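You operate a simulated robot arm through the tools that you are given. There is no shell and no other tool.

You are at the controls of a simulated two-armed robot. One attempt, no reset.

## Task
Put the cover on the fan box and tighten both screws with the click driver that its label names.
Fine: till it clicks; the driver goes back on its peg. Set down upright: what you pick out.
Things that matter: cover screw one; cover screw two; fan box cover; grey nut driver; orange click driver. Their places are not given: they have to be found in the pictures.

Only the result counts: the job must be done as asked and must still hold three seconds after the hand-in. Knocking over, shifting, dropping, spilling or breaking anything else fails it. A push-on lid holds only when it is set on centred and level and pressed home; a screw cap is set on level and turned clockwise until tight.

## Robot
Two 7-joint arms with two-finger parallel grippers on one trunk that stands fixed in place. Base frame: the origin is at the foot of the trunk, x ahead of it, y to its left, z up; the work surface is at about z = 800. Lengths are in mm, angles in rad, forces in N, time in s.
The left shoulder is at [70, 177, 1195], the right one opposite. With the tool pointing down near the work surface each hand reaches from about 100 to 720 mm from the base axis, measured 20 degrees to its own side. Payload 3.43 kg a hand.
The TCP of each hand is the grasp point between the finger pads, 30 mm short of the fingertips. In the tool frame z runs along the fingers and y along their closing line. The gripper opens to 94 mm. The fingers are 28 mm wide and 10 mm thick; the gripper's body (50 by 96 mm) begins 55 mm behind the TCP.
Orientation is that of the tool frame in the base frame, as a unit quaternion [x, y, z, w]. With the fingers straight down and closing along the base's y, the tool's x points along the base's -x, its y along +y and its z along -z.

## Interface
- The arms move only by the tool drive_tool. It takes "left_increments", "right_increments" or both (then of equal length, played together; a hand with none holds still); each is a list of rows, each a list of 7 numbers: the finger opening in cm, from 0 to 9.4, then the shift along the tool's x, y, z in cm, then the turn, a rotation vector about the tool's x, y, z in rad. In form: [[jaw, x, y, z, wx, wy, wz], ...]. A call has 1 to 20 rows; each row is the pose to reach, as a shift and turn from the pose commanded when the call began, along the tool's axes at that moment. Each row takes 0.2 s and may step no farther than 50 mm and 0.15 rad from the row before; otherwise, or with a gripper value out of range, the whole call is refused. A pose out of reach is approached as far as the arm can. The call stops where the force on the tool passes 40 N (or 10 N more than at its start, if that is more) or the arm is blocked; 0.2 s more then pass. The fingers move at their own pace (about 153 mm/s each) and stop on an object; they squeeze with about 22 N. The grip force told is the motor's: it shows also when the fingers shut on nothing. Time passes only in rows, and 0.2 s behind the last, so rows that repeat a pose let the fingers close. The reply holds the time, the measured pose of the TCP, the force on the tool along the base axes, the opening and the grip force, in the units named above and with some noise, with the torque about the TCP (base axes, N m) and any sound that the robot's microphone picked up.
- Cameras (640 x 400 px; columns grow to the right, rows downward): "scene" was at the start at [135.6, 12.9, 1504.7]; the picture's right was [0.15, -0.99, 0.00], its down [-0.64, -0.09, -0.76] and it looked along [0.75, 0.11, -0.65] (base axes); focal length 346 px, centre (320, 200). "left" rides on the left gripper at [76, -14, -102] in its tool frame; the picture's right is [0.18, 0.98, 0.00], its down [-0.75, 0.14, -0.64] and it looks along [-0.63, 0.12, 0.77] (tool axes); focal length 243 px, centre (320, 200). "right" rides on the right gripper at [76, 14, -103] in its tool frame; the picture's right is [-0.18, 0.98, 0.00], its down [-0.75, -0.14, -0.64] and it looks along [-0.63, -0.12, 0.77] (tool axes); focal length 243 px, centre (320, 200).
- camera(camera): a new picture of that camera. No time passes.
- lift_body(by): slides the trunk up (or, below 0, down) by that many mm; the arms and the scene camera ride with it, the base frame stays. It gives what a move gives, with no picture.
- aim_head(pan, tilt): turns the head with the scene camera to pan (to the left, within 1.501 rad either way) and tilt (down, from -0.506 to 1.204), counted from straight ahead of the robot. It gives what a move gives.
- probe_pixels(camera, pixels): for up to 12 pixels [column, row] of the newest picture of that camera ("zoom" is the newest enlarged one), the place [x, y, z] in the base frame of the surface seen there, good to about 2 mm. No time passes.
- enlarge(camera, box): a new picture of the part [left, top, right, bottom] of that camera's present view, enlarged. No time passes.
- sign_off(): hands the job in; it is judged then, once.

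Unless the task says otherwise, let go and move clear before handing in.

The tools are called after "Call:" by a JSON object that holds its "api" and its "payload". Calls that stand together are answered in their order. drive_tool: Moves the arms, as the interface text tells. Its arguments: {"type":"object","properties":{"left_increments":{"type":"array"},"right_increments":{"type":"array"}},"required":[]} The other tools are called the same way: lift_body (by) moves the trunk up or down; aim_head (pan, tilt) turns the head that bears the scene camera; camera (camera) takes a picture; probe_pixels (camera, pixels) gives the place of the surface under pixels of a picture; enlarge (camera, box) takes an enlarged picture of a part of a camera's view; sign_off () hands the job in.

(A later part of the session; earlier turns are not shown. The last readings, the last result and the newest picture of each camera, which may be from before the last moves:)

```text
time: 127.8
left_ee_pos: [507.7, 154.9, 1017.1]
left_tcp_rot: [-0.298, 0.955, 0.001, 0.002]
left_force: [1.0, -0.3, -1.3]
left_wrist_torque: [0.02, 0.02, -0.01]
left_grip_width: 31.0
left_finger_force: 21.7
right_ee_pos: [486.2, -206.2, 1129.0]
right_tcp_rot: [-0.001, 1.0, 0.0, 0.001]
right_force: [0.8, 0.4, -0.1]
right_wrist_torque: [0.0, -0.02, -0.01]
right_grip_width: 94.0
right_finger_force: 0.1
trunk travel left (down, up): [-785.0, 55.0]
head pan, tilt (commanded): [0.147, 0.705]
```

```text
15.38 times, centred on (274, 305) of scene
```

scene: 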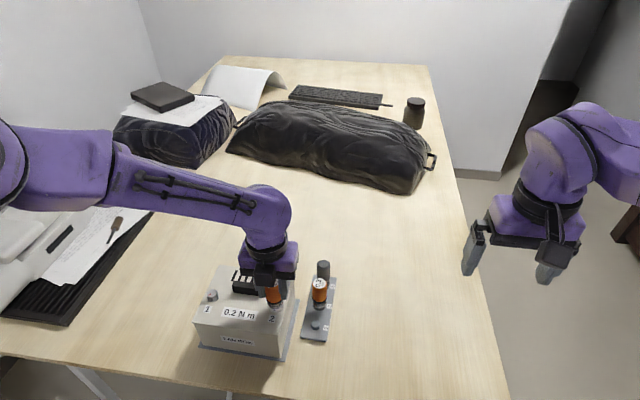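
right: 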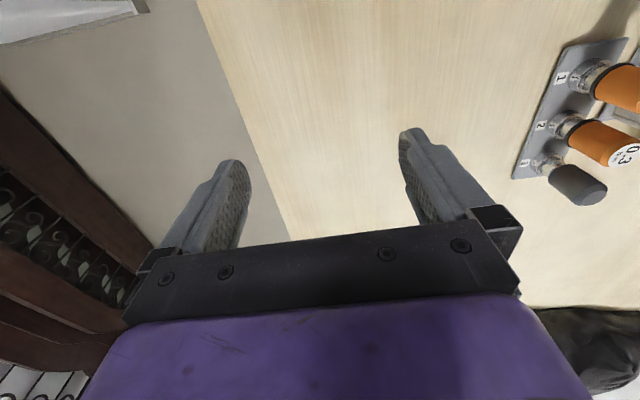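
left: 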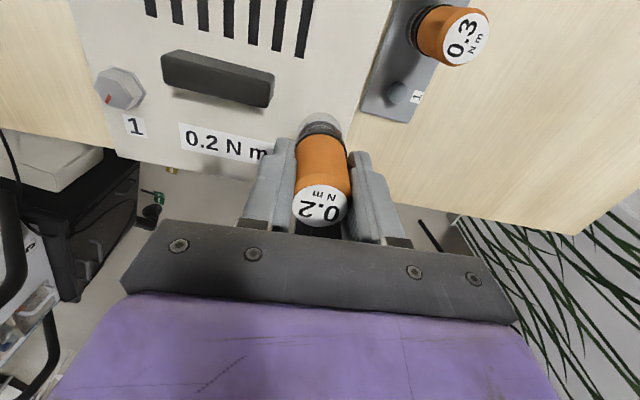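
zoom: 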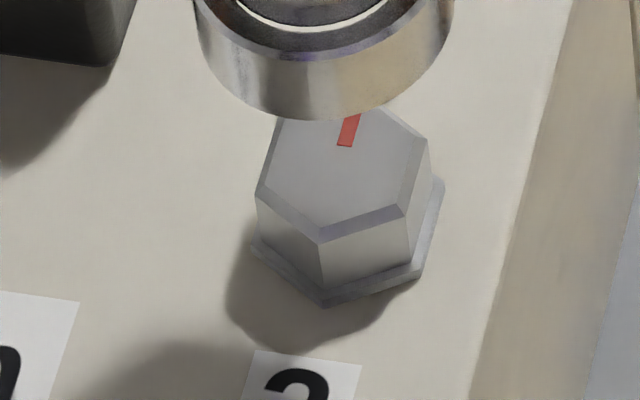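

The mark is exactly where it was, so the screw has stopped turning and something slips at ~0.2 N·m. Checking the label for slip in the fingers.

Call:
{"api": "enlarge", "payload": {"camera": "left", "box": [260, 80, 380, 250]}}

Call:
{"api": "enlarge", "payload": {"camera": "scene", "box": [250, 250, 310, 325]}}

```text
2.35 times, centred on (320, 165) of left
```

zoom: 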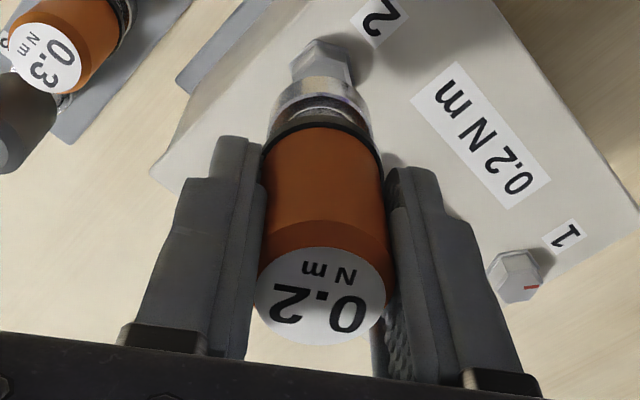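

```text
5.33 times, centred on (280, 288) of scene
```

zoom: 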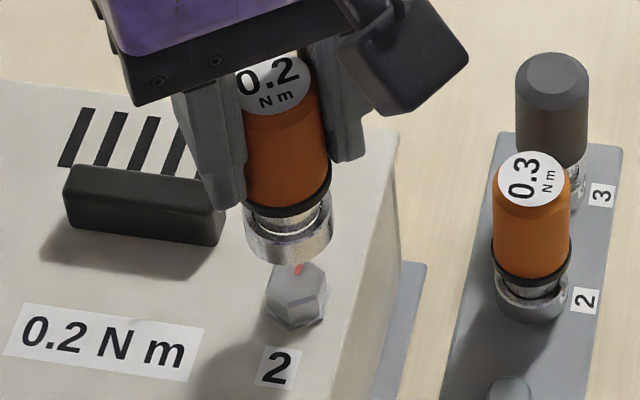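

No slip in the fingers; the slip is at the socket, likely limited by axial force. I'll reseat and press harder (~25 N) before turning.

Call:
{"api": "drive_tool", "payload": {"left_increments": [[2.2, 0, 0, 1.0, 0, 0, 0], [2.2, 0, 0, 2.0, 0, 0, 0], [2.2, 0, 0, 2.8, 0, 0, 0], [2.2, 0, 0, 3.4, 0, 0, 0], [2.2, 0, 0, 3.8, 0, 0, 0], [2.2, 0, 0, 4.2, 0, 0, 0], [2.2, 0, 0, 4.5, 0, 0, 0], [2.2, 0, 0, 4.6, 0, 0, 0], [2.2, 0, 0, 4.7, 0, 0, 0]]}}

```text
time: 129.8
left_ee_pos: [507.0, 156.6, 972.4]
left_tcp_rot: [-0.298, 0.955, 0.0, 0.004]
left_force: [1.0, 2.2, 21.5]
left_wrist_torque: [0.15, -0.01, -0.01]
left_grip_width: 31.4
left_finger_force: 22.0
right_ee_pos: [483.3, -205.9, 1129.5]
right_tcp_rot: [0.0, 1.0, 0.001, 0.002]
right_force: [0.3, 0.1, 0.1]
right_wrist_torque: [-0.06, 0.02, -0.03]
right_grip_width: 93.8
right_finger_force: 0.1
trunk travel left (down, up): [-785.0, 55.0]
head pan, tilt (commanded): [0.147, 0.705]
```

Pressing at 21.5 N. Turning clockwise in small steps.

Call:
{"api": "drive_tool", "payload": {"left_increments": [[2.2, 0, 0, 0, 0, 0, 0.05], [2.2, 0, 0, 0, 0, 0, 0.1], [2.2, 0, 0, 0, 0, 0, 0.15]]}}

Call:
{"api": "drive_tool", "payload": {"left_increments": [[2.2, 0, 0, 0, 0, 0, 0.05], [2.2, 0, 0, 0, 0, 0, 0.1], [2.2, 0, 0, 0, 0, 0, 0.15]]}}

```text
time: 130.6
left_ee_pos: [506.3, 154.4, 971.3]
left_tcp_rot: [-0.225, 0.974, 0.002, 0.003]
left_force: [4.6, -1.3, 23.4]
left_wrist_torque: [-0.08, -0.22, 0.18]
left_grip_width: 31.5
left_finger_force: 21.8
right_ee_pos: [483.4, -208.1, 1129.1]
right_tcp_rot: [0.001, 1.0, 0.001, 0.001]
right_force: [0.4, -0.3, -0.3]
right_wrist_torque: [0.0, 0.04, -0.02]
right_grip_width: 94.2
right_finger_force: 0.0
trunk travel left (down, up): [-785.0, 55.0]
head pan, tilt (commanded): [0.147, 0.705]
```

```text
time: 131.4
left_ee_pos: [505.6, 155.5, 970.3]
left_tcp_rot: [-0.152, 0.988, 0.002, 0.002]
left_force: [1.0, -0.5, 17.9]
left_wrist_torque: [-0.01, -0.06, 0.11]
left_grip_width: 31.5
left_finger_force: 22.1
right_ee_pos: [483.9, -207.5, 1129.1]
right_tcp_rot: [-0.001, 1.0, 0.002, 0.002]
right_force: [-1.0, -0.4, 0.0]
right_wrist_torque: [-0.02, -0.01, -0.01]
right_grip_width: 94.2
right_finger_force: 0.2
trunk travel left (down, up): [-785.0, 55.0]
head pan, tilt (commanded): [0.147, 0.705]
```

Torque stays ≤0.2 regardless of axial force. Testing: back off the axial load with the socket still around the head, and turn, to see if torque is still transmitted.

Call:
{"api": "drive_tool", "payload": {"left_increments": [[2.2, 0, 0, -0.2, 0, 0, 0], [2.2, 0, 0, -0.5, 0, 0, 0], [2.2, 0, 0, -0.5, 0, 0, 0.05], [2.2, 0, 0, -0.5, 0, 0, 0.1], [2.2, 0, 0, -0.5, 0, 0, 0.15]]}}

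Call:
{"api": "drive_tool", "payload": {"left_increments": [[2.2, 0, 0, 0, 0, 0, 0.05], [2.2, 0, 0, 0, 0, 0, 0.1], [2.2, 0, 0, 0, 0, 0, 0.15]]}}

```text
time: 132.6
left_ee_pos: [507.6, 155.4, 973.5]
left_tcp_rot: [-0.077, 0.997, 0.002, 0.001]
left_force: [0.3, 0.0, -1.3]
left_wrist_torque: [0.0, -0.02, 0.15]
left_grip_width: 31.0
left_finger_force: 22.0
right_ee_pos: [486.1, -206.2, 1128.8]
right_tcp_rot: [0.0, 1.0, 0.001, 0.001]
right_force: [-0.2, 0.3, -0.6]
right_wrist_torque: [-0.01, -0.03, 0.01]
right_grip_width: 94.0
right_finger_force: 0.1
trunk travel left (down, up): [-785.0, 55.0]
head pan, tilt (commanded): [0.147, 0.705]
```

```text
time: 133.4
left_ee_pos: [507.6, 156.5, 975.0]
left_tcp_rot: [-0.002, 1.0, 0.002, 0.001]
left_force: [-0.8, 0.2, -1.5]
left_wrist_torque: [-0.02, 0.03, 0.13]
left_grip_width: 31.3
left_finger_force: 21.9
right_ee_pos: [485.0, -206.9, 1128.8]
right_tcp_rot: [0.0, 1.0, 0.001, 0.0]
right_force: [-0.6, 0.2, -0.1]
right_wrist_torque: [0.01, 0.03, -0.01]
right_grip_width: 94.0
right_finger_force: 0.0
trunk travel left (down, up): [-785.0, 55.0]
head pan, tilt (commanded): [0.147, 0.705]
```

Torque persists (~0.14) with no axial load, so coupling is mechanical and something ratchets near 0.2 N·m. Rechecking the label orientation.

Call:
{"api": "enlarge", "payload": {"camera": "left", "box": [260, 80, 380, 250]}}

Call:
{"api": "enlarge", "payload": {"camera": "scene", "box": [250, 250, 310, 325]}}

```text
2.35 times, centred on (320, 165) of left
```

zoom: 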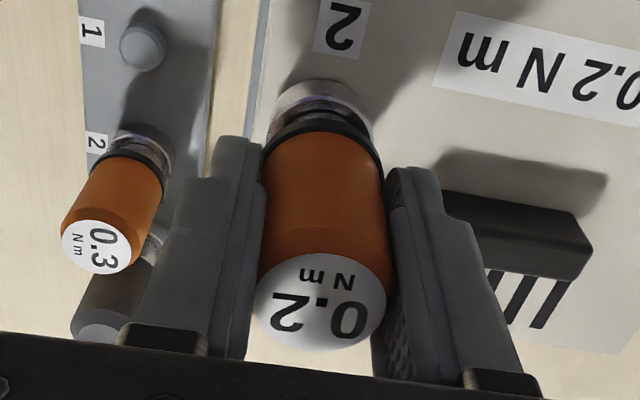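

```text
5.33 times, centred on (280, 288) of scene
```

zoom: 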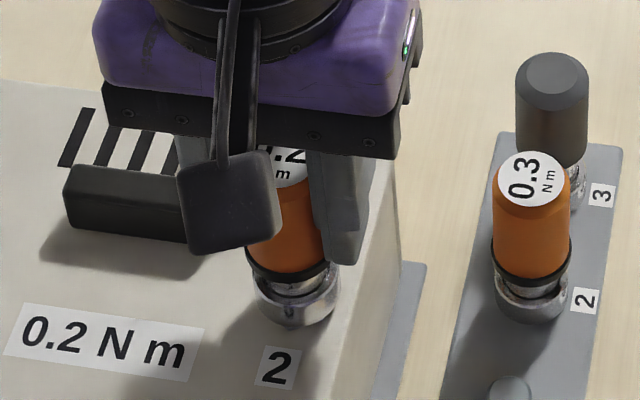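

The label is fixed relative to the hand, so the ratcheting is inside the driver or at the hex. I'll press lightly again and turn in very fine steps to trace the torque curve.

Call:
{"api": "drive_tool", "payload": {"left_increments": [[2.2, 0, 0, 0.2, 0, 0, 0], [2.2, 0, 0, 0.4, 0, 0, 0], [2.2, 0, 0, 0.4, 0, 0, 0.03]]}}

Call:
{"api": "drive_tool", "payload": {"left_increments": [[2.2, 0, 0, 0, 0, 0, 0.03]]}}

Call:
{"api": "drive_tool", "payload": {"left_increments": [[2.2, 0, 0, 0, 0, 0, 0.03]]}}

Call:
{"api": "drive_tool", "payload": {"left_increments": [[2.2, 0, 0, 0, 0, 0, 0.03]]}}

Call:
{"api": "drive_tool", "payload": {"left_increments": [[2.2, 0, 0, 0, 0, 0, 0.03]]}}

Call:
{"api": "drive_tool", "payload": {"left_increments": [[2.2, 0, 0, 0, 0, 0, 0.03]]}}

```text
time: 134.2
left_ee_pos: [507.3, 156.8, 970.5]
left_tcp_rot: [0.012, 1.0, 0.003, 0.001]
left_force: [0.3, 0.2, -1.3]
left_wrist_torque: [0.02, 0.03, 0.14]
left_grip_width: 31.2
left_finger_force: 21.8
right_ee_pos: [486.8, -206.9, 1129.2]
right_tcp_rot: [0.0, 1.0, 0.001, 0.0]
right_force: [0.6, 0.5, 0.4]
right_wrist_torque: [0.0, 0.03, -0.03]
right_grip_width: 94.1
right_finger_force: 0.1
trunk travel left (down, up): [-785.0, 55.0]
head pan, tilt (commanded): [0.147, 0.705]
```

```text
time: 134.6
left_ee_pos: [507.4, 156.0, 970.4]
left_tcp_rot: [0.028, 1.0, 0.002, 0.001]
left_force: [0.0, 0.6, -0.8]
left_wrist_torque: [0.0, 0.02, 0.19]
left_grip_width: 31.5
left_finger_force: 22.4
right_ee_pos: [485.7, -207.0, 1128.3]
right_tcp_rot: [-0.001, 1.0, 0.001, 0.0]
right_force: [-0.2, 0.8, -0.4]
right_wrist_torque: [0.01, 0.0, -0.01]
right_grip_width: 94.2
right_finger_force: 0.0
trunk travel left (down, up): [-785.0, 55.0]
head pan, tilt (commanded): [0.147, 0.705]
```

```text
time: 135.0
left_ee_pos: [509.0, 156.1, 971.6]
left_tcp_rot: [0.042, 0.999, 0.003, 0.001]
left_force: [-1.4, -0.8, 0.8]
left_wrist_torque: [0.01, 0.09, 0.07]
left_grip_width: 31.2
left_finger_force: 22.6
right_ee_pos: [485.4, -206.9, 1129.0]
right_tcp_rot: [0.0, 1.0, 0.001, 0.001]
right_force: [0.3, -0.9, 0.4]
right_wrist_torque: [-0.01, 0.02, 0.01]
right_grip_width: 94.1
right_finger_force: 0.2
trunk travel left (down, up): [-785.0, 55.0]
head pan, tilt (commanded): [0.147, 0.705]
```

```text
time: 135.4
left_ee_pos: [509.0, 156.4, 970.1]
left_tcp_rot: [0.058, 0.998, 0.004, 0.001]
left_force: [-1.5, -1.2, -1.0]
left_wrist_torque: [0.0, 0.11, 0.16]
left_grip_width: 31.2
left_finger_force: 22.1
right_ee_pos: [484.7, -207.0, 1128.6]
right_tcp_rot: [0.0, 1.0, 0.001, 0.0]
right_force: [-1.4, -0.4, 0.4]
right_wrist_torque: [-0.01, 0.02, 0.03]
right_grip_width: 94.1
right_finger_force: 0.1
trunk travel left (down, up): [-785.0, 55.0]
head pan, tilt (commanded): [0.147, 0.705]
```

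```text
time: 135.8
left_ee_pos: [508.2, 156.3, 970.5]
left_tcp_rot: [0.073, 0.997, 0.001, 0.001]
left_force: [-0.6, -0.2, -0.8]
left_wrist_torque: [0.0, 0.02, 0.2]
left_grip_width: 31.1
left_finger_force: 22.6
right_ee_pos: [485.9, -206.2, 1128.0]
right_tcp_rot: [0.001, 1.0, 0.001, 0.001]
right_force: [0.3, 0.1, 0.6]
right_wrist_torque: [-0.01, -0.02, -0.03]
right_grip_width: 94.0
right_finger_force: 0.0
trunk travel left (down, up): [-785.0, 55.0]
head pan, tilt (commanded): [0.147, 0.705]
```

```text
time: 136.2
left_ee_pos: [508.0, 156.5, 970.2]
left_tcp_rot: [0.088, 0.996, 0.002, 0.001]
left_force: [-0.6, 0.2, -0.6]
left_wrist_torque: [0.01, 0.03, 0.08]
left_grip_width: 31.1
left_finger_force: 21.7
right_ee_pos: [485.7, -206.5, 1129.0]
right_tcp_rot: [0.0, 1.0, 0.001, 0.001]
right_force: [0.9, 0.1, 0.0]
right_wrist_torque: [0.03, 0.01, -0.01]
right_grip_width: 94.0
right_finger_force: 0.0
trunk travel left (down, up): [-785.0, 55.0]
head pan, tilt (commanded): [0.147, 0.705]
```

In fine steps the torque traces a clean sawtooth: 0.14→0.19→0.07→0.16→0.20→0.08, i.e. the clutch trips at 0.2 N·m about every 0.09 rad — screw 2 is tight. Lifting off to confirm the mark hasn't moved.

Call:
{"api": "drive_tool", "payload": {"left_increments": [[2.2, 0, 0, -0.5, 0, 0, 0], [2.2, 0, 0, -1.5, 0, 0, 0], [2.2, 0, 0, -3.0, 0, 0, 0], [2.2, 0, 0, -4.5, 0, 0, 0], [2.2, 0, 0, -5.0, 0, 0, 0], [2.2, 0, 0, -5.0, 0, 0, 0]]}}

Call:
{"api": "enlarge", "payload": {"camera": "scene", "box": [262, 292, 286, 318]}}

Call:
{"api": "enlarge", "payload": {"camera": "left", "box": [180, 0, 480, 230]}}

```text
time: 137.6
left_ee_pos: [507.1, 155.7, 1019.5]
left_tcp_rot: [0.088, 0.996, 0.002, 0.001]
left_force: [-0.4, -0.3, -0.7]
left_wrist_torque: [0.03, 0.01, -0.01]
left_grip_width: 31.3
left_finger_force: 22.2
right_ee_pos: [485.2, -207.3, 1129.1]
right_tcp_rot: [0.001, 1.0, 0.001, 0.001]
right_force: [-0.3, -0.3, 0.6]
right_wrist_torque: [-0.01, 0.02, -0.03]
right_grip_width: 93.8
right_finger_force: 0.1
trunk travel left (down, up): [-785.0, 55.0]
head pan, tilt (commanded): [0.147, 0.705]
```

```text
15.38 times, centred on (274, 305) of scene
```

zoom: 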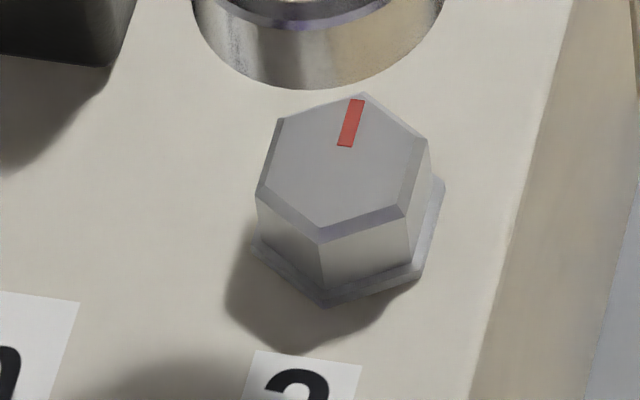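

```text
1.74 times, centred on (330, 115) of left
```

zoom: 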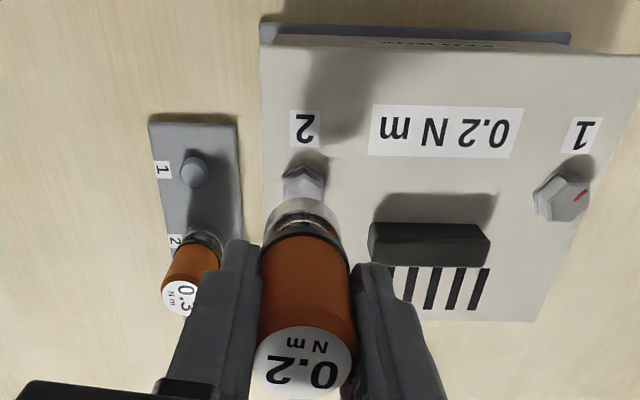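

Mark unchanged at ≈ −4°: screw 2 is done. Moving the driver over screw 1, then rewinding the wrist.

Call:
{"api": "drive_tool", "payload": {"left_increments": [[2.2, 0.5, 3.0, 0, 0, 0, 0], [2.2, 1.0, 6.0, 0, 0, 0, 0], [2.2, 1.5, 9.0, 0, 0, 0, 0], [2.2, 2.0, 11.8, 0, 0, 0, 0], [2.2, 2.22, 12.95, 0, 0, 0, 0], [2.2, 2.22, 12.95, 0, 0, 0, 0]]}}

Call:
{"api": "drive_tool", "payload": {"left_increments": [[2.2, 0, 0, 0, 0, 0, -0.14], [2.2, 0, 0, 0, 0, 0, -0.28], [2.2, 0, 0, 0, 0, 0, -0.42], [2.2, 0, 0, 0, 0, 0, -0.56], [2.2, 0, 0, 0, 0, 0, -0.7], [2.2, 0, 0, 0, 0, 0, -0.84], [2.2, 0, 0, 0, 0, 0, -0.98], [2.2, 0, 0, 0, 0, 0, -1.12], [2.2, 0, 0, 0, 0, 0, -1.26], [2.2, 0, 0, 0, 0, 0, -1.4], [2.2, 0, 0, 0, 0, 0, -1.4]]}}

Call:
{"api": "camera", "payload": {"camera": "scene"}}

Call:
{"api": "enlarge", "payload": {"camera": "scene", "box": [190, 255, 240, 311]}}

```text
time: 139.0
left_ee_pos: [507.8, 288.7, 1021.5]
left_tcp_rot: [0.088, 0.996, 0.003, 0.0]
left_force: [0.5, -0.1, -2.0]
left_wrist_torque: [0.0, -0.02, 0.04]
left_grip_width: 31.4
left_finger_force: 21.8
right_ee_pos: [485.6, -208.1, 1129.6]
right_tcp_rot: [0.0, 1.0, 0.001, 0.001]
right_force: [0.2, 0.4, 0.1]
right_wrist_torque: [0.0, -0.01, -0.02]
right_grip_width: 93.6
right_finger_force: 0.1
trunk travel left (down, up): [-785.0, 55.0]
head pan, tilt (commanded): [0.147, 0.705]
```

```text
time: 141.4
left_ee_pos: [507.7, 288.2, 1020.6]
left_tcp_rot: [-0.576, 0.818, 0.001, 0.002]
left_force: [-0.1, 0.0, -1.8]
left_wrist_torque: [0.0, -0.01, 0.0]
left_grip_width: 31.6
left_finger_force: 22.3
right_ee_pos: [485.8, -206.5, 1128.9]
right_tcp_rot: [0.0, 1.0, 0.001, 0.001]
right_force: [0.5, 0.8, -0.4]
right_wrist_torque: [0.01, 0.01, 0.04]
right_grip_width: 94.2
right_finger_force: 0.1
trunk travel left (down, up): [-785.0, 55.0]
head pan, tilt (commanded): [0.147, 0.705]
```

```text
taken
```

scene: 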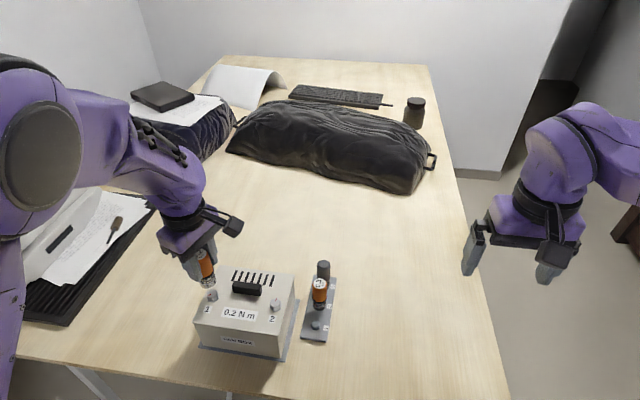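

```text
7.14 times, centred on (215, 283) of scene
```

zoom: 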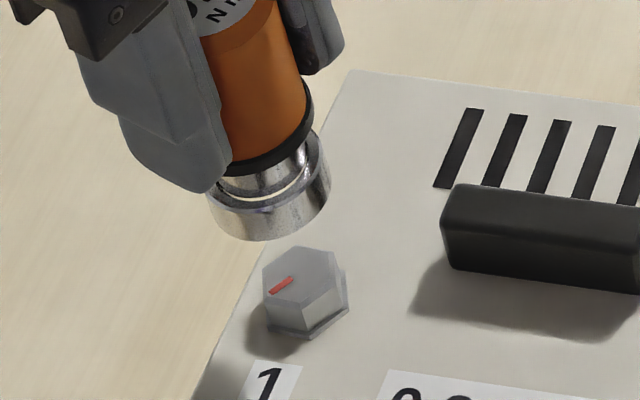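

Measuring socket ring versus screw 1 with a tight zoom.

Call:
{"api": "enlarge", "payload": {"camera": "scene", "box": [196, 276, 228, 306]}}

Call:
{"api": "probe_pixels", "payload": {"camera": "zoom", "pixels": [[205, 60], [215, 80], [230, 95], [255, 105], [280, 108], [305, 106], [330, 98], [355, 88], [375, 75], [390, 60], [405, 40], [415, 20]]}}

Call:
{"api": "probe_pixels", "payload": {"camera": "zoom", "pixels": [[300, 180], [340, 180], [380, 180], [300, 210], [340, 210], [360, 150], [340, 140], [400, 150], [410, 190], [350, 225], [295, 170], [325, 230]]}}

```text
13.33 times, centred on (212, 291) of scene
```

zoom: 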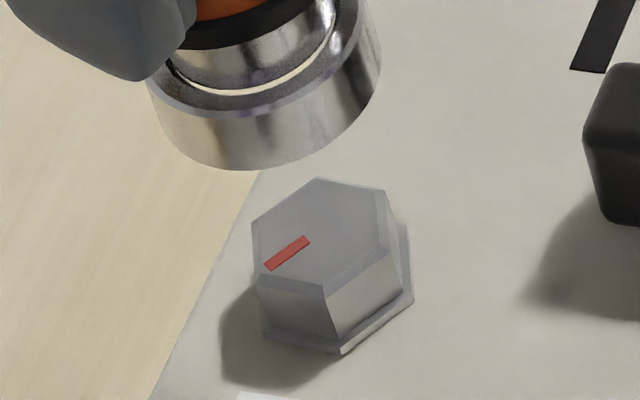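

```text
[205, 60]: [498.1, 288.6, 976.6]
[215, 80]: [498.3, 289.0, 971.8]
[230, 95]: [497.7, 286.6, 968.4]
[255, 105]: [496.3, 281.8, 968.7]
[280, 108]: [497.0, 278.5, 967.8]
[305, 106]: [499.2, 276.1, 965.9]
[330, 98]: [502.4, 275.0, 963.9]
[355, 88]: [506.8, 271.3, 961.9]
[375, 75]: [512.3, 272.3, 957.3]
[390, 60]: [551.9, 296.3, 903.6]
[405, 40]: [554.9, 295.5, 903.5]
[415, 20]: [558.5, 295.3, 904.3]
```

```text
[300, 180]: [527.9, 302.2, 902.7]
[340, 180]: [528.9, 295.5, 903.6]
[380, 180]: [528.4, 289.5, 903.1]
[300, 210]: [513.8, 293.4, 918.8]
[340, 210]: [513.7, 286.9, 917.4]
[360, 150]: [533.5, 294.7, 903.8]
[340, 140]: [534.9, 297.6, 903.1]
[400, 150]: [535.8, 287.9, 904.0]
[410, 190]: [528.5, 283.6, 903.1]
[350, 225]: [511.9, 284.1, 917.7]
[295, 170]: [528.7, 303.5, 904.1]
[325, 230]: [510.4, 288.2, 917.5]
```

Call:
{"api": "probe_pixels", "payload": {"camera": "zoom", "pixels": [[158, 110], [165, 125], [180, 138], [200, 148], [225, 156], [250, 158], [275, 156], [300, 148], [325, 135], [345, 118], [362, 98], [374, 78]]}}

```text
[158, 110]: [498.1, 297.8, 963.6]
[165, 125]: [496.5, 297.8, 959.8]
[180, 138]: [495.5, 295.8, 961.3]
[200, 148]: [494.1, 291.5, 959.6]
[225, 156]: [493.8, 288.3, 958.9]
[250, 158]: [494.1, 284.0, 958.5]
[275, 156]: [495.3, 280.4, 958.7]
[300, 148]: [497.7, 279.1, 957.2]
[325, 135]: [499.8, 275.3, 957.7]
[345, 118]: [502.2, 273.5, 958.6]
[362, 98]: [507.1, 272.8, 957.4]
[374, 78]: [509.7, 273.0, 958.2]
```

Socket centre ≈ (509.6, 287.8), screw 1 ≈ (509.9, 288.6). Small correction and descending toward the head.

Call:
{"api": "drive_tool", "payload": {"left_increments": [[2.2, -0.08, 0, 0.8, 0, 0, 0], [2.2, -0.08, 0, 1.8, 0, 0, 0], [2.2, -0.08, 0, 2.6, 0, 0, 0], [2.2, -0.08, 0, 3.2, 0, 0, 0], [2.2, -0.08, 0, 3.6, 0, 0, 0], [2.2, -0.08, 0, 3.8, 0, 0, 0], [2.2, -0.08, 0, 4.0, 0, 0, 0], [2.2, -0.08, 0, 4.0, 0, 0, 0]]}}

Call:
{"api": "enlarge", "payload": {"camera": "scene", "box": [196, 276, 228, 306]}}

```text
time: 143.2
left_ee_pos: [508.6, 288.3, 980.8]
left_tcp_rot: [-0.575, 0.818, 0.002, 0.001]
left_force: [0.9, 0.5, -1.1]
left_wrist_torque: [-0.01, 0.02, -0.02]
left_grip_width: 31.0
left_finger_force: 22.0
right_ee_pos: [485.6, -205.8, 1129.1]
right_tcp_rot: [0.001, 1.0, 0.001, 0.0]
right_force: [0.1, 0.1, 0.2]
right_wrist_torque: [0.01, 0.0, 0.01]
right_grip_width: 93.9
right_finger_force: 0.0
trunk travel left (down, up): [-785.0, 55.0]
head pan, tilt (commanded): [0.147, 0.705]
```

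```text
13.33 times, centred on (212, 291) of scene
```

zoom: 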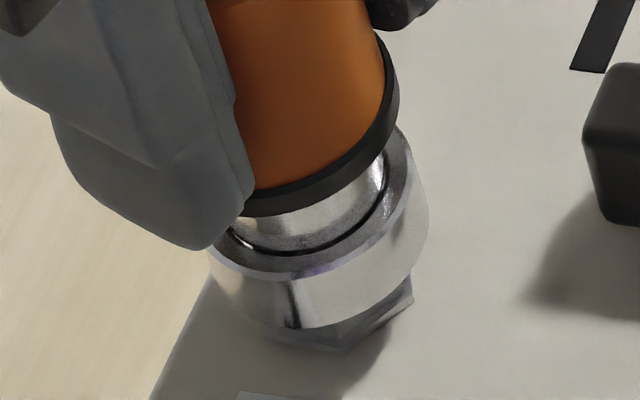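

The socket is sliding over screw 1's head without force. Lowering to light contact.

Call:
{"api": "drive_tool", "payload": {"left_increments": [[2.2, 0, 0, 0.2, 0, 0, 0], [2.2, 0, 0, 0.4, 0, 0, 0], [2.2, 0, 0, 0.6, 0, 0, 0], [2.2, 0, 0, 0.75, 0, 0, 0], [2.2, 0, 0, 0.9, 0, 0, 0], [2.2, 0, 0, 0.9, 0, 0, 0]]}}

```text
time: 144.6
left_ee_pos: [509.2, 288.0, 972.2]
left_tcp_rot: [-0.574, 0.819, 0.001, 0.001]
left_force: [0.7, -0.1, -1.3]
left_wrist_torque: [0.04, -0.03, 0.03]
left_grip_width: 31.2
left_finger_force: 22.2
right_ee_pos: [486.2, -206.4, 1129.0]
right_tcp_rot: [0.0, 1.0, 0.001, 0.001]
right_force: [0.7, 0.5, 0.5]
right_wrist_torque: [-0.01, -0.02, 0.02]
right_grip_width: 94.0
right_finger_force: 0.0
trunk travel left (down, up): [-785.0, 55.0]
head pan, tilt (commanded): [0.147, 0.705]
```

Call:
{"api": "drive_tool", "payload": {"left_increments": [[2.2, 0, 0, 0.1, 0, 0, 0], [2.2, 0, 0, 0.2, 0, 0, 0], [2.2, 0, 0, 0.25, 0, 0, 0], [2.2, 0, 0, 0.25, 0, 0, 0]]}}

```text
time: 145.6
left_ee_pos: [507.3, 289.1, 971.0]
left_tcp_rot: [-0.576, 0.818, 0.0, 0.003]
left_force: [0.9, 2.1, 10.4]
left_wrist_torque: [0.08, -0.06, -0.01]
left_grip_width: 30.9
left_finger_force: 21.9
right_ee_pos: [485.3, -206.6, 1129.0]
right_tcp_rot: [0.0, 1.0, 0.0, 0.001]
right_force: [0.7, 0.0, -0.8]
right_wrist_torque: [-0.02, -0.03, -0.02]
right_grip_width: 94.0
right_finger_force: 0.2
trunk travel left (down, up): [-785.0, 55.0]
head pan, tilt (commanded): [0.147, 0.705]
```

Seated on screw 1 with 10 N. Turning clockwise 1.2 rad first.

Call:
{"api": "drive_tool", "payload": {"left_increments": [[2.2, 0, 0, -0.05, 0, 0, 0.12], [2.2, 0, 0, -0.05, 0, 0, 0.24], [2.2, 0, 0, -0.05, 0, 0, 0.36], [2.2, 0, 0, -0.05, 0, 0, 0.48], [2.2, 0, 0, -0.05, 0, 0, 0.6], [2.2, 0, 0, -0.05, 0, 0, 0.72], [2.2, 0, 0, -0.05, 0, 0, 0.84], [2.2, 0, 0, -0.05, 0, 0, 0.96], [2.2, 0, 0, -0.05, 0, 0, 1.08], [2.2, 0, 0, -0.05, 0, 0, 1.2]]}}

Call:
{"api": "drive_tool", "payload": {"left_increments": [[2.2, 0, 0, 0, 0, 0, 0.12], [2.2, 0, 0, 0, 0, 0, 0.24], [2.2, 0, 0, 0, 0, 0, 0.36], [2.2, 0, 0, 0, 0, 0, 0.48], [2.2, 0, 0, 0, 0, 0, 0.6], [2.2, 0, 0, 0, 0, 0, 0.72]]}}

```text
time: 147.8
left_ee_pos: [506.4, 287.4, 970.1]
left_tcp_rot: [-0.011, 1.0, 0.002, 0.001]
left_force: [2.3, 3.0, 12.5]
left_wrist_torque: [0.1, -0.06, -0.02]
left_grip_width: 31.2
left_finger_force: 22.0
right_ee_pos: [485.3, -206.2, 1128.3]
right_tcp_rot: [-0.001, 1.0, 0.001, 0.001]
right_force: [0.3, 0.5, 0.5]
right_wrist_torque: [-0.03, 0.01, -0.01]
right_grip_width: 94.0
right_finger_force: 0.1
trunk travel left (down, up): [-785.0, 55.0]
head pan, tilt (commanded): [0.147, 0.705]
```

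```text
time: 149.2
left_ee_pos: [506.6, 288.0, 970.2]
left_tcp_rot: [0.341, 0.94, 0.002, 0.0]
left_force: [1.0, 1.0, 8.0]
left_wrist_torque: [0.14, 0.02, -0.04]
left_grip_width: 31.4
left_finger_force: 21.9
right_ee_pos: [484.8, -205.9, 1129.7]
right_tcp_rot: [0.0, 1.0, 0.001, 0.002]
right_force: [-1.3, 0.4, -0.2]
right_wrist_torque: [0.05, 0.03, 0.01]
right_grip_width: 94.3
right_finger_force: 0.1
trunk travel left (down, up): [-785.0, 55.0]
head pan, tilt (commanded): [0.147, 0.705]
```

1.9 rad turned, free-running. Now smaller portions to catch the click.

Call:
{"api": "drive_tool", "payload": {"left_increments": [[2.2, 0, 0, 0, 0, 0, 0.06], [2.2, 0, 0, 0, 0, 0, 0.12], [2.2, 0, 0, 0, 0, 0, 0.18], [2.2, 0, 0, 0, 0, 0, 0.24], [2.2, 0, 0, 0, 0, 0, 0.3]]}}

Call:
{"api": "drive_tool", "payload": {"left_increments": [[2.2, 0, 0, 0, 0, 0, 0.05], [2.2, 0, 0, 0, 0, 0, 0.1], [2.2, 0, 0, 0, 0, 0, 0.15]]}}

Call:
{"api": "drive_tool", "payload": {"left_increments": [[2.2, 0, 0, 0, 0, 0, 0.05], [2.2, 0, 0, 0, 0, 0, 0.1]]}}

Call:
{"api": "drive_tool", "payload": {"left_increments": [[2.2, 0, 0, 0, 0, 0, 0.05], [2.2, 0, 0, 0, 0, 0, 0.1]]}}

```text
time: 150.4
left_ee_pos: [508.6, 288.2, 970.0]
left_tcp_rot: [0.478, 0.878, 0.003, 0.001]
left_force: [-1.4, 2.3, 6.0]
left_wrist_torque: [0.11, 0.02, 0.01]
left_grip_width: 31.4
left_finger_force: 22.0
right_ee_pos: [485.1, -205.4, 1129.3]
right_tcp_rot: [0.0, 1.0, 0.0, 0.001]
right_force: [0.0, -0.4, -0.1]
right_wrist_torque: [0.01, 0.0, 0.01]
right_grip_width: 94.0
right_finger_force: 0.1
trunk travel left (down, up): [-785.0, 55.0]
head pan, tilt (commanded): [0.147, 0.705]
```

```text
time: 151.2
left_ee_pos: [506.3, 288.2, 970.2]
left_tcp_rot: [0.542, 0.84, 0.001, 0.0]
left_force: [-2.6, 1.0, 5.3]
left_wrist_torque: [0.03, 0.13, 0.03]
left_grip_width: 31.2
left_finger_force: 22.1
right_ee_pos: [483.4, -206.1, 1130.7]
right_tcp_rot: [0.0, 1.0, 0.001, 0.001]
right_force: [-0.2, -0.8, 0.5]
right_wrist_torque: [0.03, 0.03, -0.04]
right_grip_width: 93.8
right_finger_force: 0.1
trunk travel left (down, up): [-785.0, 55.0]
head pan, tilt (commanded): [0.147, 0.705]
```

```text
time: 151.8
left_ee_pos: [507.1, 288.5, 971.3]
left_tcp_rot: [0.584, 0.812, 0.003, 0.001]
left_force: [-2.0, 0.1, 5.6]
left_wrist_torque: [-0.04, 0.1, -0.03]
left_grip_width: 31.1
left_finger_force: 22.1
right_ee_pos: [485.1, -206.7, 1130.1]
right_tcp_rot: [0.001, 1.0, 0.001, 0.002]
right_force: [-0.6, -0.1, -0.4]
right_wrist_torque: [0.0, 0.01, -0.03]
right_grip_width: 94.2
right_finger_force: 0.1
trunk travel left (down, up): [-785.0, 55.0]
head pan, tilt (commanded): [0.147, 0.705]
```

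```text
time: 152.4
left_ee_pos: [507.2, 288.2, 971.5]
left_tcp_rot: [0.624, 0.781, 0.004, 0.0]
left_force: [-0.5, -1.0, 5.2]
left_wrist_torque: [-0.05, 0.04, 0.05]
left_grip_width: 31.1
left_finger_force: 22.2
right_ee_pos: [485.9, -207.3, 1130.6]
right_tcp_rot: [0.0, 1.0, 0.001, 0.001]
right_force: [0.6, -0.2, -0.3]
right_wrist_torque: [0.02, 0.01, 0.0]
right_grip_width: 93.9
right_finger_force: 0.0
trunk travel left (down, up): [-785.0, 55.0]
head pan, tilt (commanded): [0.147, 0.705]
```

Torque just starting to rise (0.05). Fine steps now.

Call:
{"api": "drive_tool", "payload": {"left_increments": [[2.2, 0, 0, 0, 0, 0, 0.05]]}}

Call:
{"api": "drive_tool", "payload": {"left_increments": [[2.2, 0, 0, 0, 0, 0, 0.05]]}}

Call:
{"api": "drive_tool", "payload": {"left_increments": [[2.2, 0, 0, 0, 0, 0, 0.05]]}}

Call:
{"api": "drive_tool", "payload": {"left_increments": [[2.2, 0, 0, 0, 0, 0, 0.05]]}}

Call:
{"api": "drive_tool", "payload": {"left_increments": [[2.2, 0, 0, 0, 0, 0, 0.05]]}}

Call:
{"api": "drive_tool", "payload": {"left_increments": [[2.2, 0, 0, 0, 0, 0, 0.05]]}}

```text
time: 152.8
left_ee_pos: [507.9, 288.3, 971.0]
left_tcp_rot: [0.643, 0.766, 0.003, 0.0]
left_force: [0.2, 0.8, 5.7]
left_wrist_torque: [-0.04, 0.03, 0.14]
left_grip_width: 31.2
left_finger_force: 22.3
right_ee_pos: [484.8, -207.8, 1128.2]
right_tcp_rot: [0.0, 1.0, 0.002, 0.002]
right_force: [-0.4, -0.3, 0.2]
right_wrist_torque: [0.0, 0.0, 0.01]
right_grip_width: 94.0
right_finger_force: 0.0
trunk travel left (down, up): [-785.0, 55.0]
head pan, tilt (commanded): [0.147, 0.705]
```

```text
time: 153.2
left_ee_pos: [508.2, 286.3, 971.2]
left_tcp_rot: [0.661, 0.75, 0.002, 0.0]
left_force: [1.8, -0.9, 6.9]
left_wrist_torque: [-0.09, -0.08, 0.15]
left_grip_width: 31.5
left_finger_force: 22.5
right_ee_pos: [486.4, -206.4, 1128.5]
right_tcp_rot: [0.001, 1.0, 0.001, 0.001]
right_force: [0.2, 0.2, 0.6]
right_wrist_torque: [0.0, 0.01, 0.02]
right_grip_width: 94.1
right_finger_force: 0.1
trunk travel left (down, up): [-785.0, 55.0]
head pan, tilt (commanded): [0.147, 0.705]
```

```text
time: 153.6
left_ee_pos: [508.0, 287.8, 970.0]
left_tcp_rot: [0.68, 0.733, 0.004, -0.002]
left_force: [1.2, 0.6, 8.3]
left_wrist_torque: [-0.06, -0.02, 0.16]
left_grip_width: 31.5
left_finger_force: 22.4
right_ee_pos: [485.4, -207.7, 1130.3]
right_tcp_rot: [-0.001, 1.0, 0.0, 0.001]
right_force: [-0.2, -0.8, -0.1]
right_wrist_torque: [0.02, 0.0, -0.02]
right_grip_width: 94.0
right_finger_force: 0.0
trunk travel left (down, up): [-785.0, 55.0]
head pan, tilt (commanded): [0.147, 0.705]
```

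```text
time: 154.0
left_ee_pos: [507.1, 286.8, 970.4]
left_tcp_rot: [0.698, 0.716, 0.003, 0.001]
left_force: [1.5, 0.8, 6.7]
left_wrist_torque: [0.0, -0.07, 0.18]
left_grip_width: 31.1
left_finger_force: 21.8
right_ee_pos: [484.9, -207.0, 1128.8]
right_tcp_rot: [-0.001, 1.0, 0.001, 0.001]
right_force: [0.5, 0.6, -0.2]
right_wrist_torque: [0.01, -0.01, 0.0]
right_grip_width: 93.9
right_finger_force: 0.0
trunk travel left (down, up): [-785.0, 55.0]
head pan, tilt (commanded): [0.147, 0.705]
```

```text
time: 154.4
left_ee_pos: [507.1, 288.0, 969.4]
left_tcp_rot: [0.716, 0.698, 0.003, 0.001]
left_force: [1.3, -0.7, 7.2]
left_wrist_torque: [-0.05, 0.03, 0.1]
left_grip_width: 31.5
left_finger_force: 22.0
right_ee_pos: [485.1, -207.9, 1129.4]
right_tcp_rot: [0.0, 1.0, 0.0, 0.001]
right_force: [-0.8, -0.3, 0.2]
right_wrist_torque: [-0.05, 0.02, -0.02]
right_grip_width: 94.1
right_finger_force: 0.2
trunk travel left (down, up): [-785.0, 55.0]
head pan, tilt (commanded): [0.147, 0.705]
```

```text
time: 154.8
left_ee_pos: [506.9, 287.0, 970.0]
left_tcp_rot: [0.733, 0.68, 0.003, 0.0]
left_force: [0.6, -1.6, 7.3]
left_wrist_torque: [-0.09, -0.04, 0.17]
left_grip_width: 31.2
left_finger_force: 22.4
right_ee_pos: [485.0, -207.5, 1130.8]
right_tcp_rot: [-0.001, 1.0, 0.0, 0.0]
right_force: [-0.5, 0.4, -0.6]
right_wrist_torque: [0.03, 0.0, 0.01]
right_grip_width: 94.0
right_finger_force: 0.1
trunk travel left (down, up): [-785.0, 55.0]
head pan, tilt (commanded): [0.147, 0.705]
```

Torque climbed 0.05→0.18 then dropped to 0.10: first clutch trip on screw 1. A few more fine steps to confirm the ratcheting.

Call:
{"api": "drive_tool", "payload": {"left_increments": [[2.2, 0, 0, 0, 0, 0, 0.03]]}}

Call:
{"api": "drive_tool", "payload": {"left_increments": [[2.2, 0, 0, 0, 0, 0, 0.03]]}}

Call:
{"api": "drive_tool", "payload": {"left_increments": [[2.2, 0, 0, 0, 0, 0, 0.03]]}}

Call:
{"api": "drive_tool", "payload": {"left_increments": [[2.2, 0, 0, 0, 0, 0, 0.03]]}}

Call:
{"api": "drive_tool", "payload": {"left_increments": [[2.2, 0, 0, 0, 0, 0, 0.03]]}}

Call:
{"api": "drive_tool", "payload": {"left_increments": [[2.2, 0, 0, 0, 0, 0, 0.03]]}}

```text
time: 155.2
left_ee_pos: [507.6, 287.7, 970.7]
left_tcp_rot: [0.744, 0.669, 0.003, 0.0]
left_force: [0.0, -1.2, 7.5]
left_wrist_torque: [-0.15, 0.01, 0.08]
left_grip_width: 31.1
left_finger_force: 22.2
right_ee_pos: [483.7, -208.1, 1128.9]
right_tcp_rot: [0.0, 1.0, 0.001, 0.001]
right_force: [0.1, -0.3, 0.7]
right_wrist_torque: [0.0, 0.02, -0.02]
right_grip_width: 93.9
right_finger_force: 0.1
trunk travel left (down, up): [-785.0, 55.0]
head pan, tilt (commanded): [0.147, 0.705]
```

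```text
time: 155.6
left_ee_pos: [508.0, 288.6, 970.4]
left_tcp_rot: [0.753, 0.658, 0.003, 0.0]
left_force: [1.1, -1.8, 9.8]
left_wrist_torque: [-0.09, -0.04, 0.14]
left_grip_width: 31.0
left_finger_force: 21.8
right_ee_pos: [484.9, -206.9, 1129.2]
right_tcp_rot: [0.0, 1.0, 0.001, 0.002]
right_force: [0.1, 0.0, -0.9]
right_wrist_torque: [-0.01, -0.03, -0.02]
right_grip_width: 94.1
right_finger_force: 0.2
trunk travel left (down, up): [-785.0, 55.0]
head pan, tilt (commanded): [0.147, 0.705]
```

```text
time: 156.0
left_ee_pos: [508.4, 288.1, 971.1]
left_tcp_rot: [0.763, 0.647, 0.002, -0.001]
left_force: [0.3, -0.4, 7.8]
left_wrist_torque: [-0.04, -0.03, 0.18]
left_grip_width: 31.2
left_finger_force: 22.1
right_ee_pos: [485.2, -207.0, 1129.5]
right_tcp_rot: [0.0, 1.0, 0.001, 0.0]
right_force: [-0.1, 0.0, 0.6]
right_wrist_torque: [-0.02, -0.01, 0.01]
right_grip_width: 94.1
right_finger_force: 0.1
trunk travel left (down, up): [-785.0, 55.0]
head pan, tilt (commanded): [0.147, 0.705]
```

```text
time: 156.4
left_ee_pos: [507.0, 287.8, 970.2]
left_tcp_rot: [0.773, 0.635, 0.003, -0.001]
left_force: [2.0, -1.7, 7.4]
left_wrist_torque: [-0.06, -0.04, 0.19]
left_grip_width: 31.0
left_finger_force: 21.5
right_ee_pos: [485.3, -207.0, 1129.6]
right_tcp_rot: [0.0, 1.0, 0.001, 0.0]
right_force: [0.0, -0.4, -0.8]
right_wrist_torque: [0.0, 0.03, 0.02]
right_grip_width: 94.2
right_finger_force: 0.0
trunk travel left (down, up): [-785.0, 55.0]
head pan, tilt (commanded): [0.147, 0.705]
```

```text
time: 156.8
left_ee_pos: [507.0, 286.7, 971.0]
left_tcp_rot: [0.782, 0.623, 0.002, -0.002]
left_force: [0.5, -1.0, 7.7]
left_wrist_torque: [-0.03, -0.03, 0.09]
left_grip_width: 31.0
left_finger_force: 22.7
right_ee_pos: [485.0, -207.2, 1129.3]
right_tcp_rot: [0.0, 1.0, 0.001, 0.001]
right_force: [0.0, -0.1, 1.1]
right_wrist_torque: [0.01, -0.02, 0.01]
right_grip_width: 94.0
right_finger_force: 0.0
trunk travel left (down, up): [-785.0, 55.0]
head pan, tilt (commanded): [0.147, 0.705]
```

```text
time: 157.2
left_ee_pos: [508.1, 287.4, 970.6]
left_tcp_rot: [0.791, 0.611, 0.003, 0.0]
left_force: [0.4, -1.3, 5.4]
left_wrist_torque: [-0.08, -0.01, 0.16]
left_grip_width: 31.3
left_finger_force: 22.1
right_ee_pos: [484.8, -207.3, 1129.0]
right_tcp_rot: [0.0, 1.0, 0.0, 0.001]
right_force: [0.0, 0.3, 0.0]
right_wrist_torque: [0.0, 0.0, -0.02]
right_grip_width: 94.1
right_finger_force: 0.1
trunk travel left (down, up): [-785.0, 55.0]
head pan, tilt (commanded): [0.147, 0.705]
```

Again a sawtooth (0.08→0.19→0.09→0.16): the clutch is ratcheting at 0.2 N·m on screw 1. Lifting off to inspect the mark.

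Call:
{"api": "drive_tool", "payload": {"left_increments": [[2.2, 0, 0, -0.5, 0, 0, 0], [2.2, 0, 0, -1.5, 0, 0, 0], [2.2, 0, 0, -3.0, 0, 0, 0], [2.2, 0, 0, -4.5, 0, 0, 0], [2.2, 0, 0, -6.0, 0, 0, 0], [2.2, 0, 0, -6.0, 0, 0, 0]]}}

Call:
{"api": "enlarge", "payload": {"camera": "scene", "box": [196, 280, 228, 310]}}

Call:
{"api": "enlarge", "payload": {"camera": "scene", "box": [180, 240, 345, 360]}}

```text
time: 158.6
left_ee_pos: [508.6, 288.8, 1029.1]
left_tcp_rot: [0.791, 0.612, 0.001, -0.001]
left_force: [0.0, 0.0, -2.2]
left_wrist_torque: [-0.03, 0.01, -0.02]
left_grip_width: 31.0
left_finger_force: 21.4
right_ee_pos: [486.3, -206.1, 1129.0]
right_tcp_rot: [0.0, 1.0, 0.001, 0.001]
right_force: [-0.1, 0.8, 0.2]
right_wrist_torque: [-0.02, -0.02, 0.0]
right_grip_width: 94.1
right_finger_force: 0.0
trunk travel left (down, up): [-785.0, 55.0]
head pan, tilt (commanded): [0.147, 0.705]
```

```text
13.33 times, centred on (212, 295) of scene
```

zoom: 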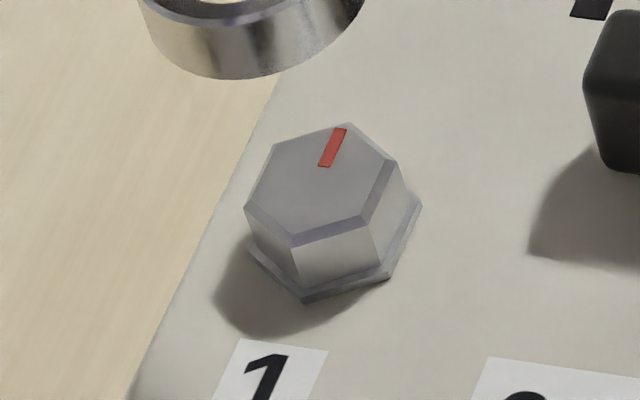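

```text
3.33 times, centred on (262, 300) of scene
```

zoom: 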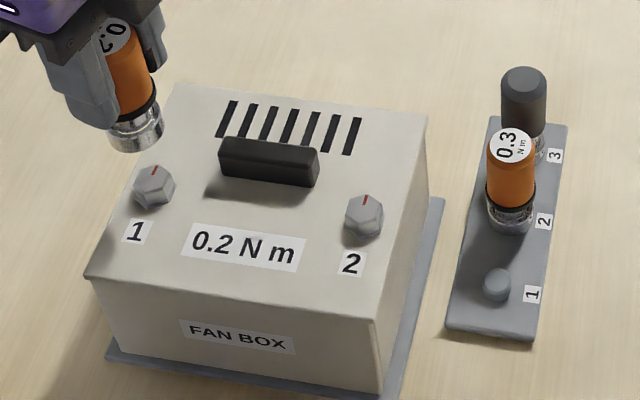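

Both marks now point the same way and both screws ratchet at the clutch: tight. Turning the wrist to neutral before bringing the driver back to peg 1.

Call:
{"api": "drive_tool", "payload": {"left_increments": [[2.2, 0, 0, 0, 0, 0, -0.14], [2.2, 0, 0, 0, 0, 0, -0.28], [2.2, 0, 0, 0, 0, 0, -0.42], [2.2, 0, 0, 0, 0, 0, -0.56], [2.2, 0, 0, 0, 0, 0, -0.7], [2.2, 0, 0, 0, 0, 0, -0.84], [2.2, 0, 0, 0, 0, 0, -0.98], [2.2, 0, 0, 0, 0, 0, -1.12], [2.2, 0, 0, 0, 0, 0, -1.26], [2.2, 0, 0, 0, 0, 0, -1.4], [2.2, 0, 0, 0, 0, 0, -1.54], [2.2, 0, 0, 0, 0, 0, -1.68], [2.2, 0, 0, 0, 0, 0, -1.82], [2.2, 0, 0, 0, 0, 0, -1.826]]}}

Call:
{"api": "enlarge", "payload": {"camera": "scene", "box": [300, 312, 336, 342]}}

Call:
{"api": "probe_pixels", "payload": {"camera": "zoom", "pixels": [[320, 200], [300, 190], [290, 200], [310, 170], [280, 210], [320, 150], [300, 150], [260, 200], [340, 200], [300, 230], [290, 160], [310, 210]]}}

```text
time: 161.6
left_ee_pos: [508.1, 287.5, 1029.5]
left_tcp_rot: [-0.002, 1.0, 0.002, 0.0]
left_force: [-0.6, 0.4, -1.5]
left_wrist_torque: [0.02, 0.04, -0.01]
left_grip_width: 31.2
left_finger_force: 22.3
right_ee_pos: [486.3, -206.9, 1129.9]
right_tcp_rot: [-0.001, 1.0, 0.001, 0.0]
right_force: [-0.1, 0.4, 0.5]
right_wrist_torque: [0.0, -0.01, 0.01]
right_grip_width: 93.8
right_finger_force: 0.1
trunk travel left (down, up): [-785.0, 55.0]
head pan, tilt (commanded): [0.147, 0.705]
```

```text
13.33 times, centred on (318, 327) of scene
```

zoom: 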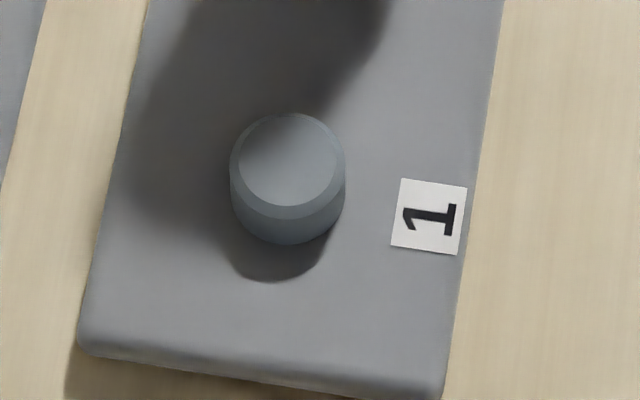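

```text
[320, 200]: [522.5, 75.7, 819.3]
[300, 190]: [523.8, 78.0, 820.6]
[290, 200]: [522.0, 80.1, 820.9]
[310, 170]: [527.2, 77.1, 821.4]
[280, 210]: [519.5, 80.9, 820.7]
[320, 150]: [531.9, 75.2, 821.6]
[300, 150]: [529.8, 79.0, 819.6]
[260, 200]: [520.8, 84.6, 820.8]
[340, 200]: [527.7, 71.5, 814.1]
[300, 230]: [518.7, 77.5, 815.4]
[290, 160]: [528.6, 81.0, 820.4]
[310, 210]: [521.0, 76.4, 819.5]
```

Peg 1's pin: centre ≈ (528.5, 81.5), top z≈821, radius ≈9.4. Moving the driver over it at a safe height, then down to hover.

Call:
{"api": "drive_tool", "payload": {"left_increments": [[2.2, -0.3, -3.5, 0, 0, 0, 0], [2.2, -0.6, -7.5, 0, 0, 0, 0], [2.2, -1.0, -11.5, 0, 0, 0, 0], [2.2, -1.4, -15.5, 0, 0, 0, 0], [2.2, -1.8, -19, 0, 0, 0, 0], [2.2, -1.94, -20.65, 0, 0, 0, 0], [2.2, -1.94, -20.65, 2.5, 0, 0, 0], [2.2, -1.94, -20.65, 5, 0, 0, 0], [2.2, -1.94, -20.65, 7.5, 0, 0, 0], [2.2, -1.94, -20.65, 9.5, 0, 0, 0], [2.2, -1.94, -20.65, 10.95, 0, 0, 0], [2.2, -1.94, -20.65, 10.95, 0, 0, 0]]}}

Call:
{"api": "enlarge", "payload": {"camera": "scene", "box": [298, 290, 340, 342]}}

Call:
{"api": "camera", "payload": {"camera": "left"}}

```text
time: 164.2
left_ee_pos: [527.7, 81.9, 919.2]
left_tcp_rot: [0.0, 1.0, 0.002, 0.0]
left_force: [-0.2, -0.1, -1.4]
left_wrist_torque: [0.03, 0.0, 0.0]
left_grip_width: 31.1
left_finger_force: 22.5
right_ee_pos: [486.0, -206.4, 1129.0]
right_tcp_rot: [0.0, 1.0, 0.001, 0.0]
right_force: [0.0, 0.0, 0.5]
right_wrist_torque: [0.04, -0.04, 0.02]
right_grip_width: 93.9
right_finger_force: 0.0
trunk travel left (down, up): [-785.0, 55.0]
head pan, tilt (commanded): [0.147, 0.705]
```

```text
7.69 times, centred on (319, 316) of scene
```

zoom: 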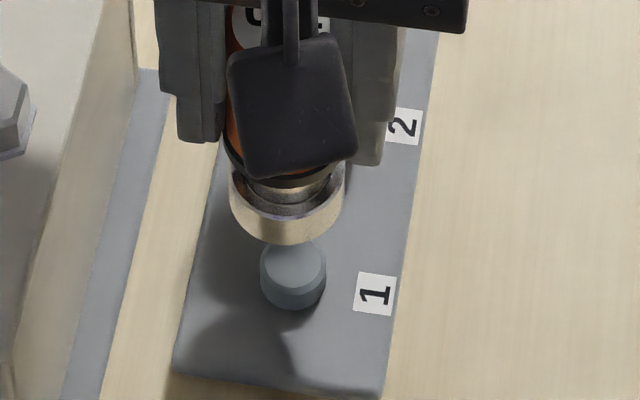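

```text
taken
```

left: 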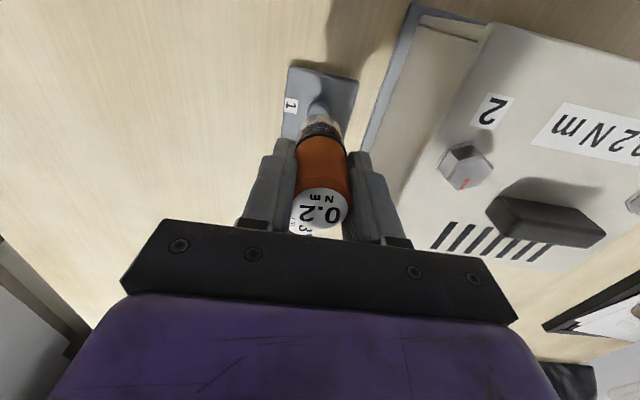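

Socket is just above the pin. Fitting the ring's centre with a tight zoom.

Call:
{"api": "enlarge", "payload": {"camera": "scene", "box": [300, 308, 336, 338]}}

Call:
{"api": "probe_pixels", "payload": {"camera": "zoom", "pixels": [[185, 120], [190, 140], [205, 155], [225, 168], [250, 175], [275, 178], [300, 176], [325, 170], [345, 158], [360, 145], [372, 125], [378, 105]]}}

Call:
{"api": "probe_pixels", "payload": {"camera": "zoom", "pixels": [[287, 200], [287, 215], [260, 215], [310, 215], [287, 230], [270, 230], [300, 230], [240, 210], [330, 210], [287, 245], [320, 225], [255, 230]]}}

```text
13.33 times, centred on (318, 323) of scene
```

zoom: 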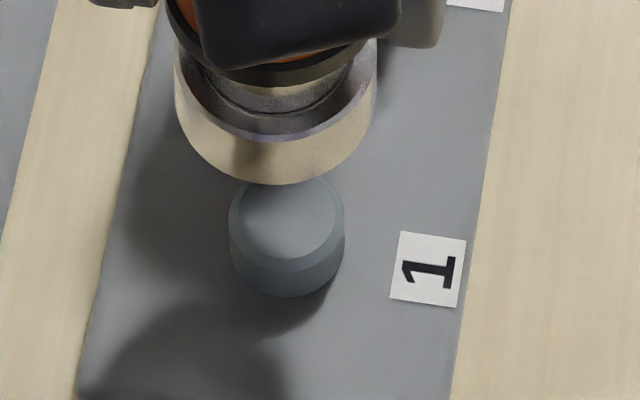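

```text
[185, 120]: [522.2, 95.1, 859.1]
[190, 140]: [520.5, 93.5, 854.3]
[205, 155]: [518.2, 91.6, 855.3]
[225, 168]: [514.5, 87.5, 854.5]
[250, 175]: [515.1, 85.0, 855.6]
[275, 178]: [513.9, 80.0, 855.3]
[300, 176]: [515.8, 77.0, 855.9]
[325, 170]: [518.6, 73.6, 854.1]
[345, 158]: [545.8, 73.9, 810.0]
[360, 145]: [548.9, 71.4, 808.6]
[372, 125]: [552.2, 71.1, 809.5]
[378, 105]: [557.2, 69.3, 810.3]
```

```text
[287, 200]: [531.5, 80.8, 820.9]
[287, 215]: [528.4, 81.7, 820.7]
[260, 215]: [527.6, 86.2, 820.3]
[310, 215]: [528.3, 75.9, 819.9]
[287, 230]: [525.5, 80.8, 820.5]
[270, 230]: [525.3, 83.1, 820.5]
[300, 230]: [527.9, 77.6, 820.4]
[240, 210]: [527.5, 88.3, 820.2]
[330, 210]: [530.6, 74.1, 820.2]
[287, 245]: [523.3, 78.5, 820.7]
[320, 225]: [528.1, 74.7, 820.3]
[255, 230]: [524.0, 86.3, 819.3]
```

Socket centre ≈ (530, 82.8) vs pin (528.6, 81.6). Shifting (−1.2, −1.3) and lowering closer.

Call:
{"api": "drive_tool", "payload": {"left_increments": [[2.2, 0.12, -0.13, 0, 0, 0, 0], [2.2, 0.12, -0.13, 1.0, 0, 0, 0], [2.2, 0.12, -0.13, 2.0, 0, 0, 0], [2.2, 0.12, -0.13, 2.5, 0, 0, 0], [2.2, 0.12, -0.13, 2.5, 0, 0, 0]]}}

Call:
{"api": "enlarge", "payload": {"camera": "scene", "box": [300, 308, 336, 338]}}

Call:
{"api": "probe_pixels", "payload": {"camera": "zoom", "pixels": [[192, 180], [200, 200], [215, 215], [235, 225], [260, 232], [285, 234], [310, 232], [335, 225], [355, 212], [370, 195], [380, 175], [385, 155]]}}

```text
time: 165.4
left_ee_pos: [527.5, 81.4, 894.2]
left_tcp_rot: [-0.001, 1.0, 0.001, 0.001]
left_force: [-0.5, -0.7, -1.7]
left_wrist_torque: [-0.02, 0.01, -0.01]
left_grip_width: 31.0
left_finger_force: 22.1
right_ee_pos: [486.0, -208.0, 1128.8]
right_tcp_rot: [0.0, 1.0, 0.0, 0.001]
right_force: [-0.5, 0.2, 0.5]
right_wrist_torque: [-0.01, 0.02, 0.02]
right_grip_width: 94.1
right_finger_force: 0.0
trunk travel left (down, up): [-785.0, 55.0]
head pan, tilt (commanded): [0.147, 0.705]
```

```text
13.33 times, centred on (318, 323) of scene
```

zoom: 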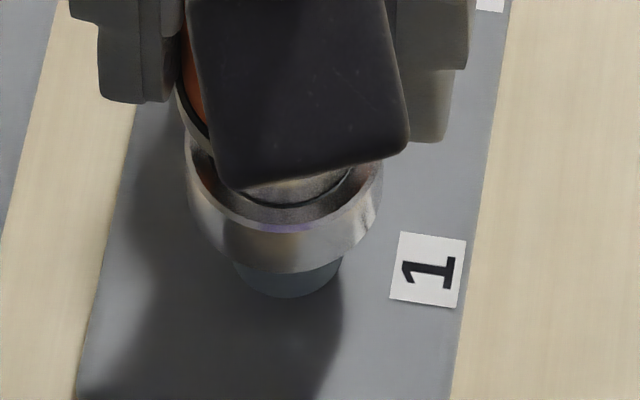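

```text
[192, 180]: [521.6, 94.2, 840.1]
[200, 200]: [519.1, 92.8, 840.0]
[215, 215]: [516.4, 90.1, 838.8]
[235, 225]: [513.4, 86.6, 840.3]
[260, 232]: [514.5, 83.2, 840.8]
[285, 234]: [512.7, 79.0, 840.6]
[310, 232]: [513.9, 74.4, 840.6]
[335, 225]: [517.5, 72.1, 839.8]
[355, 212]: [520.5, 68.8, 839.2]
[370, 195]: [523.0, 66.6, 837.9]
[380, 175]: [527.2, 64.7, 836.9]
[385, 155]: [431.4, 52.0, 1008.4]
```

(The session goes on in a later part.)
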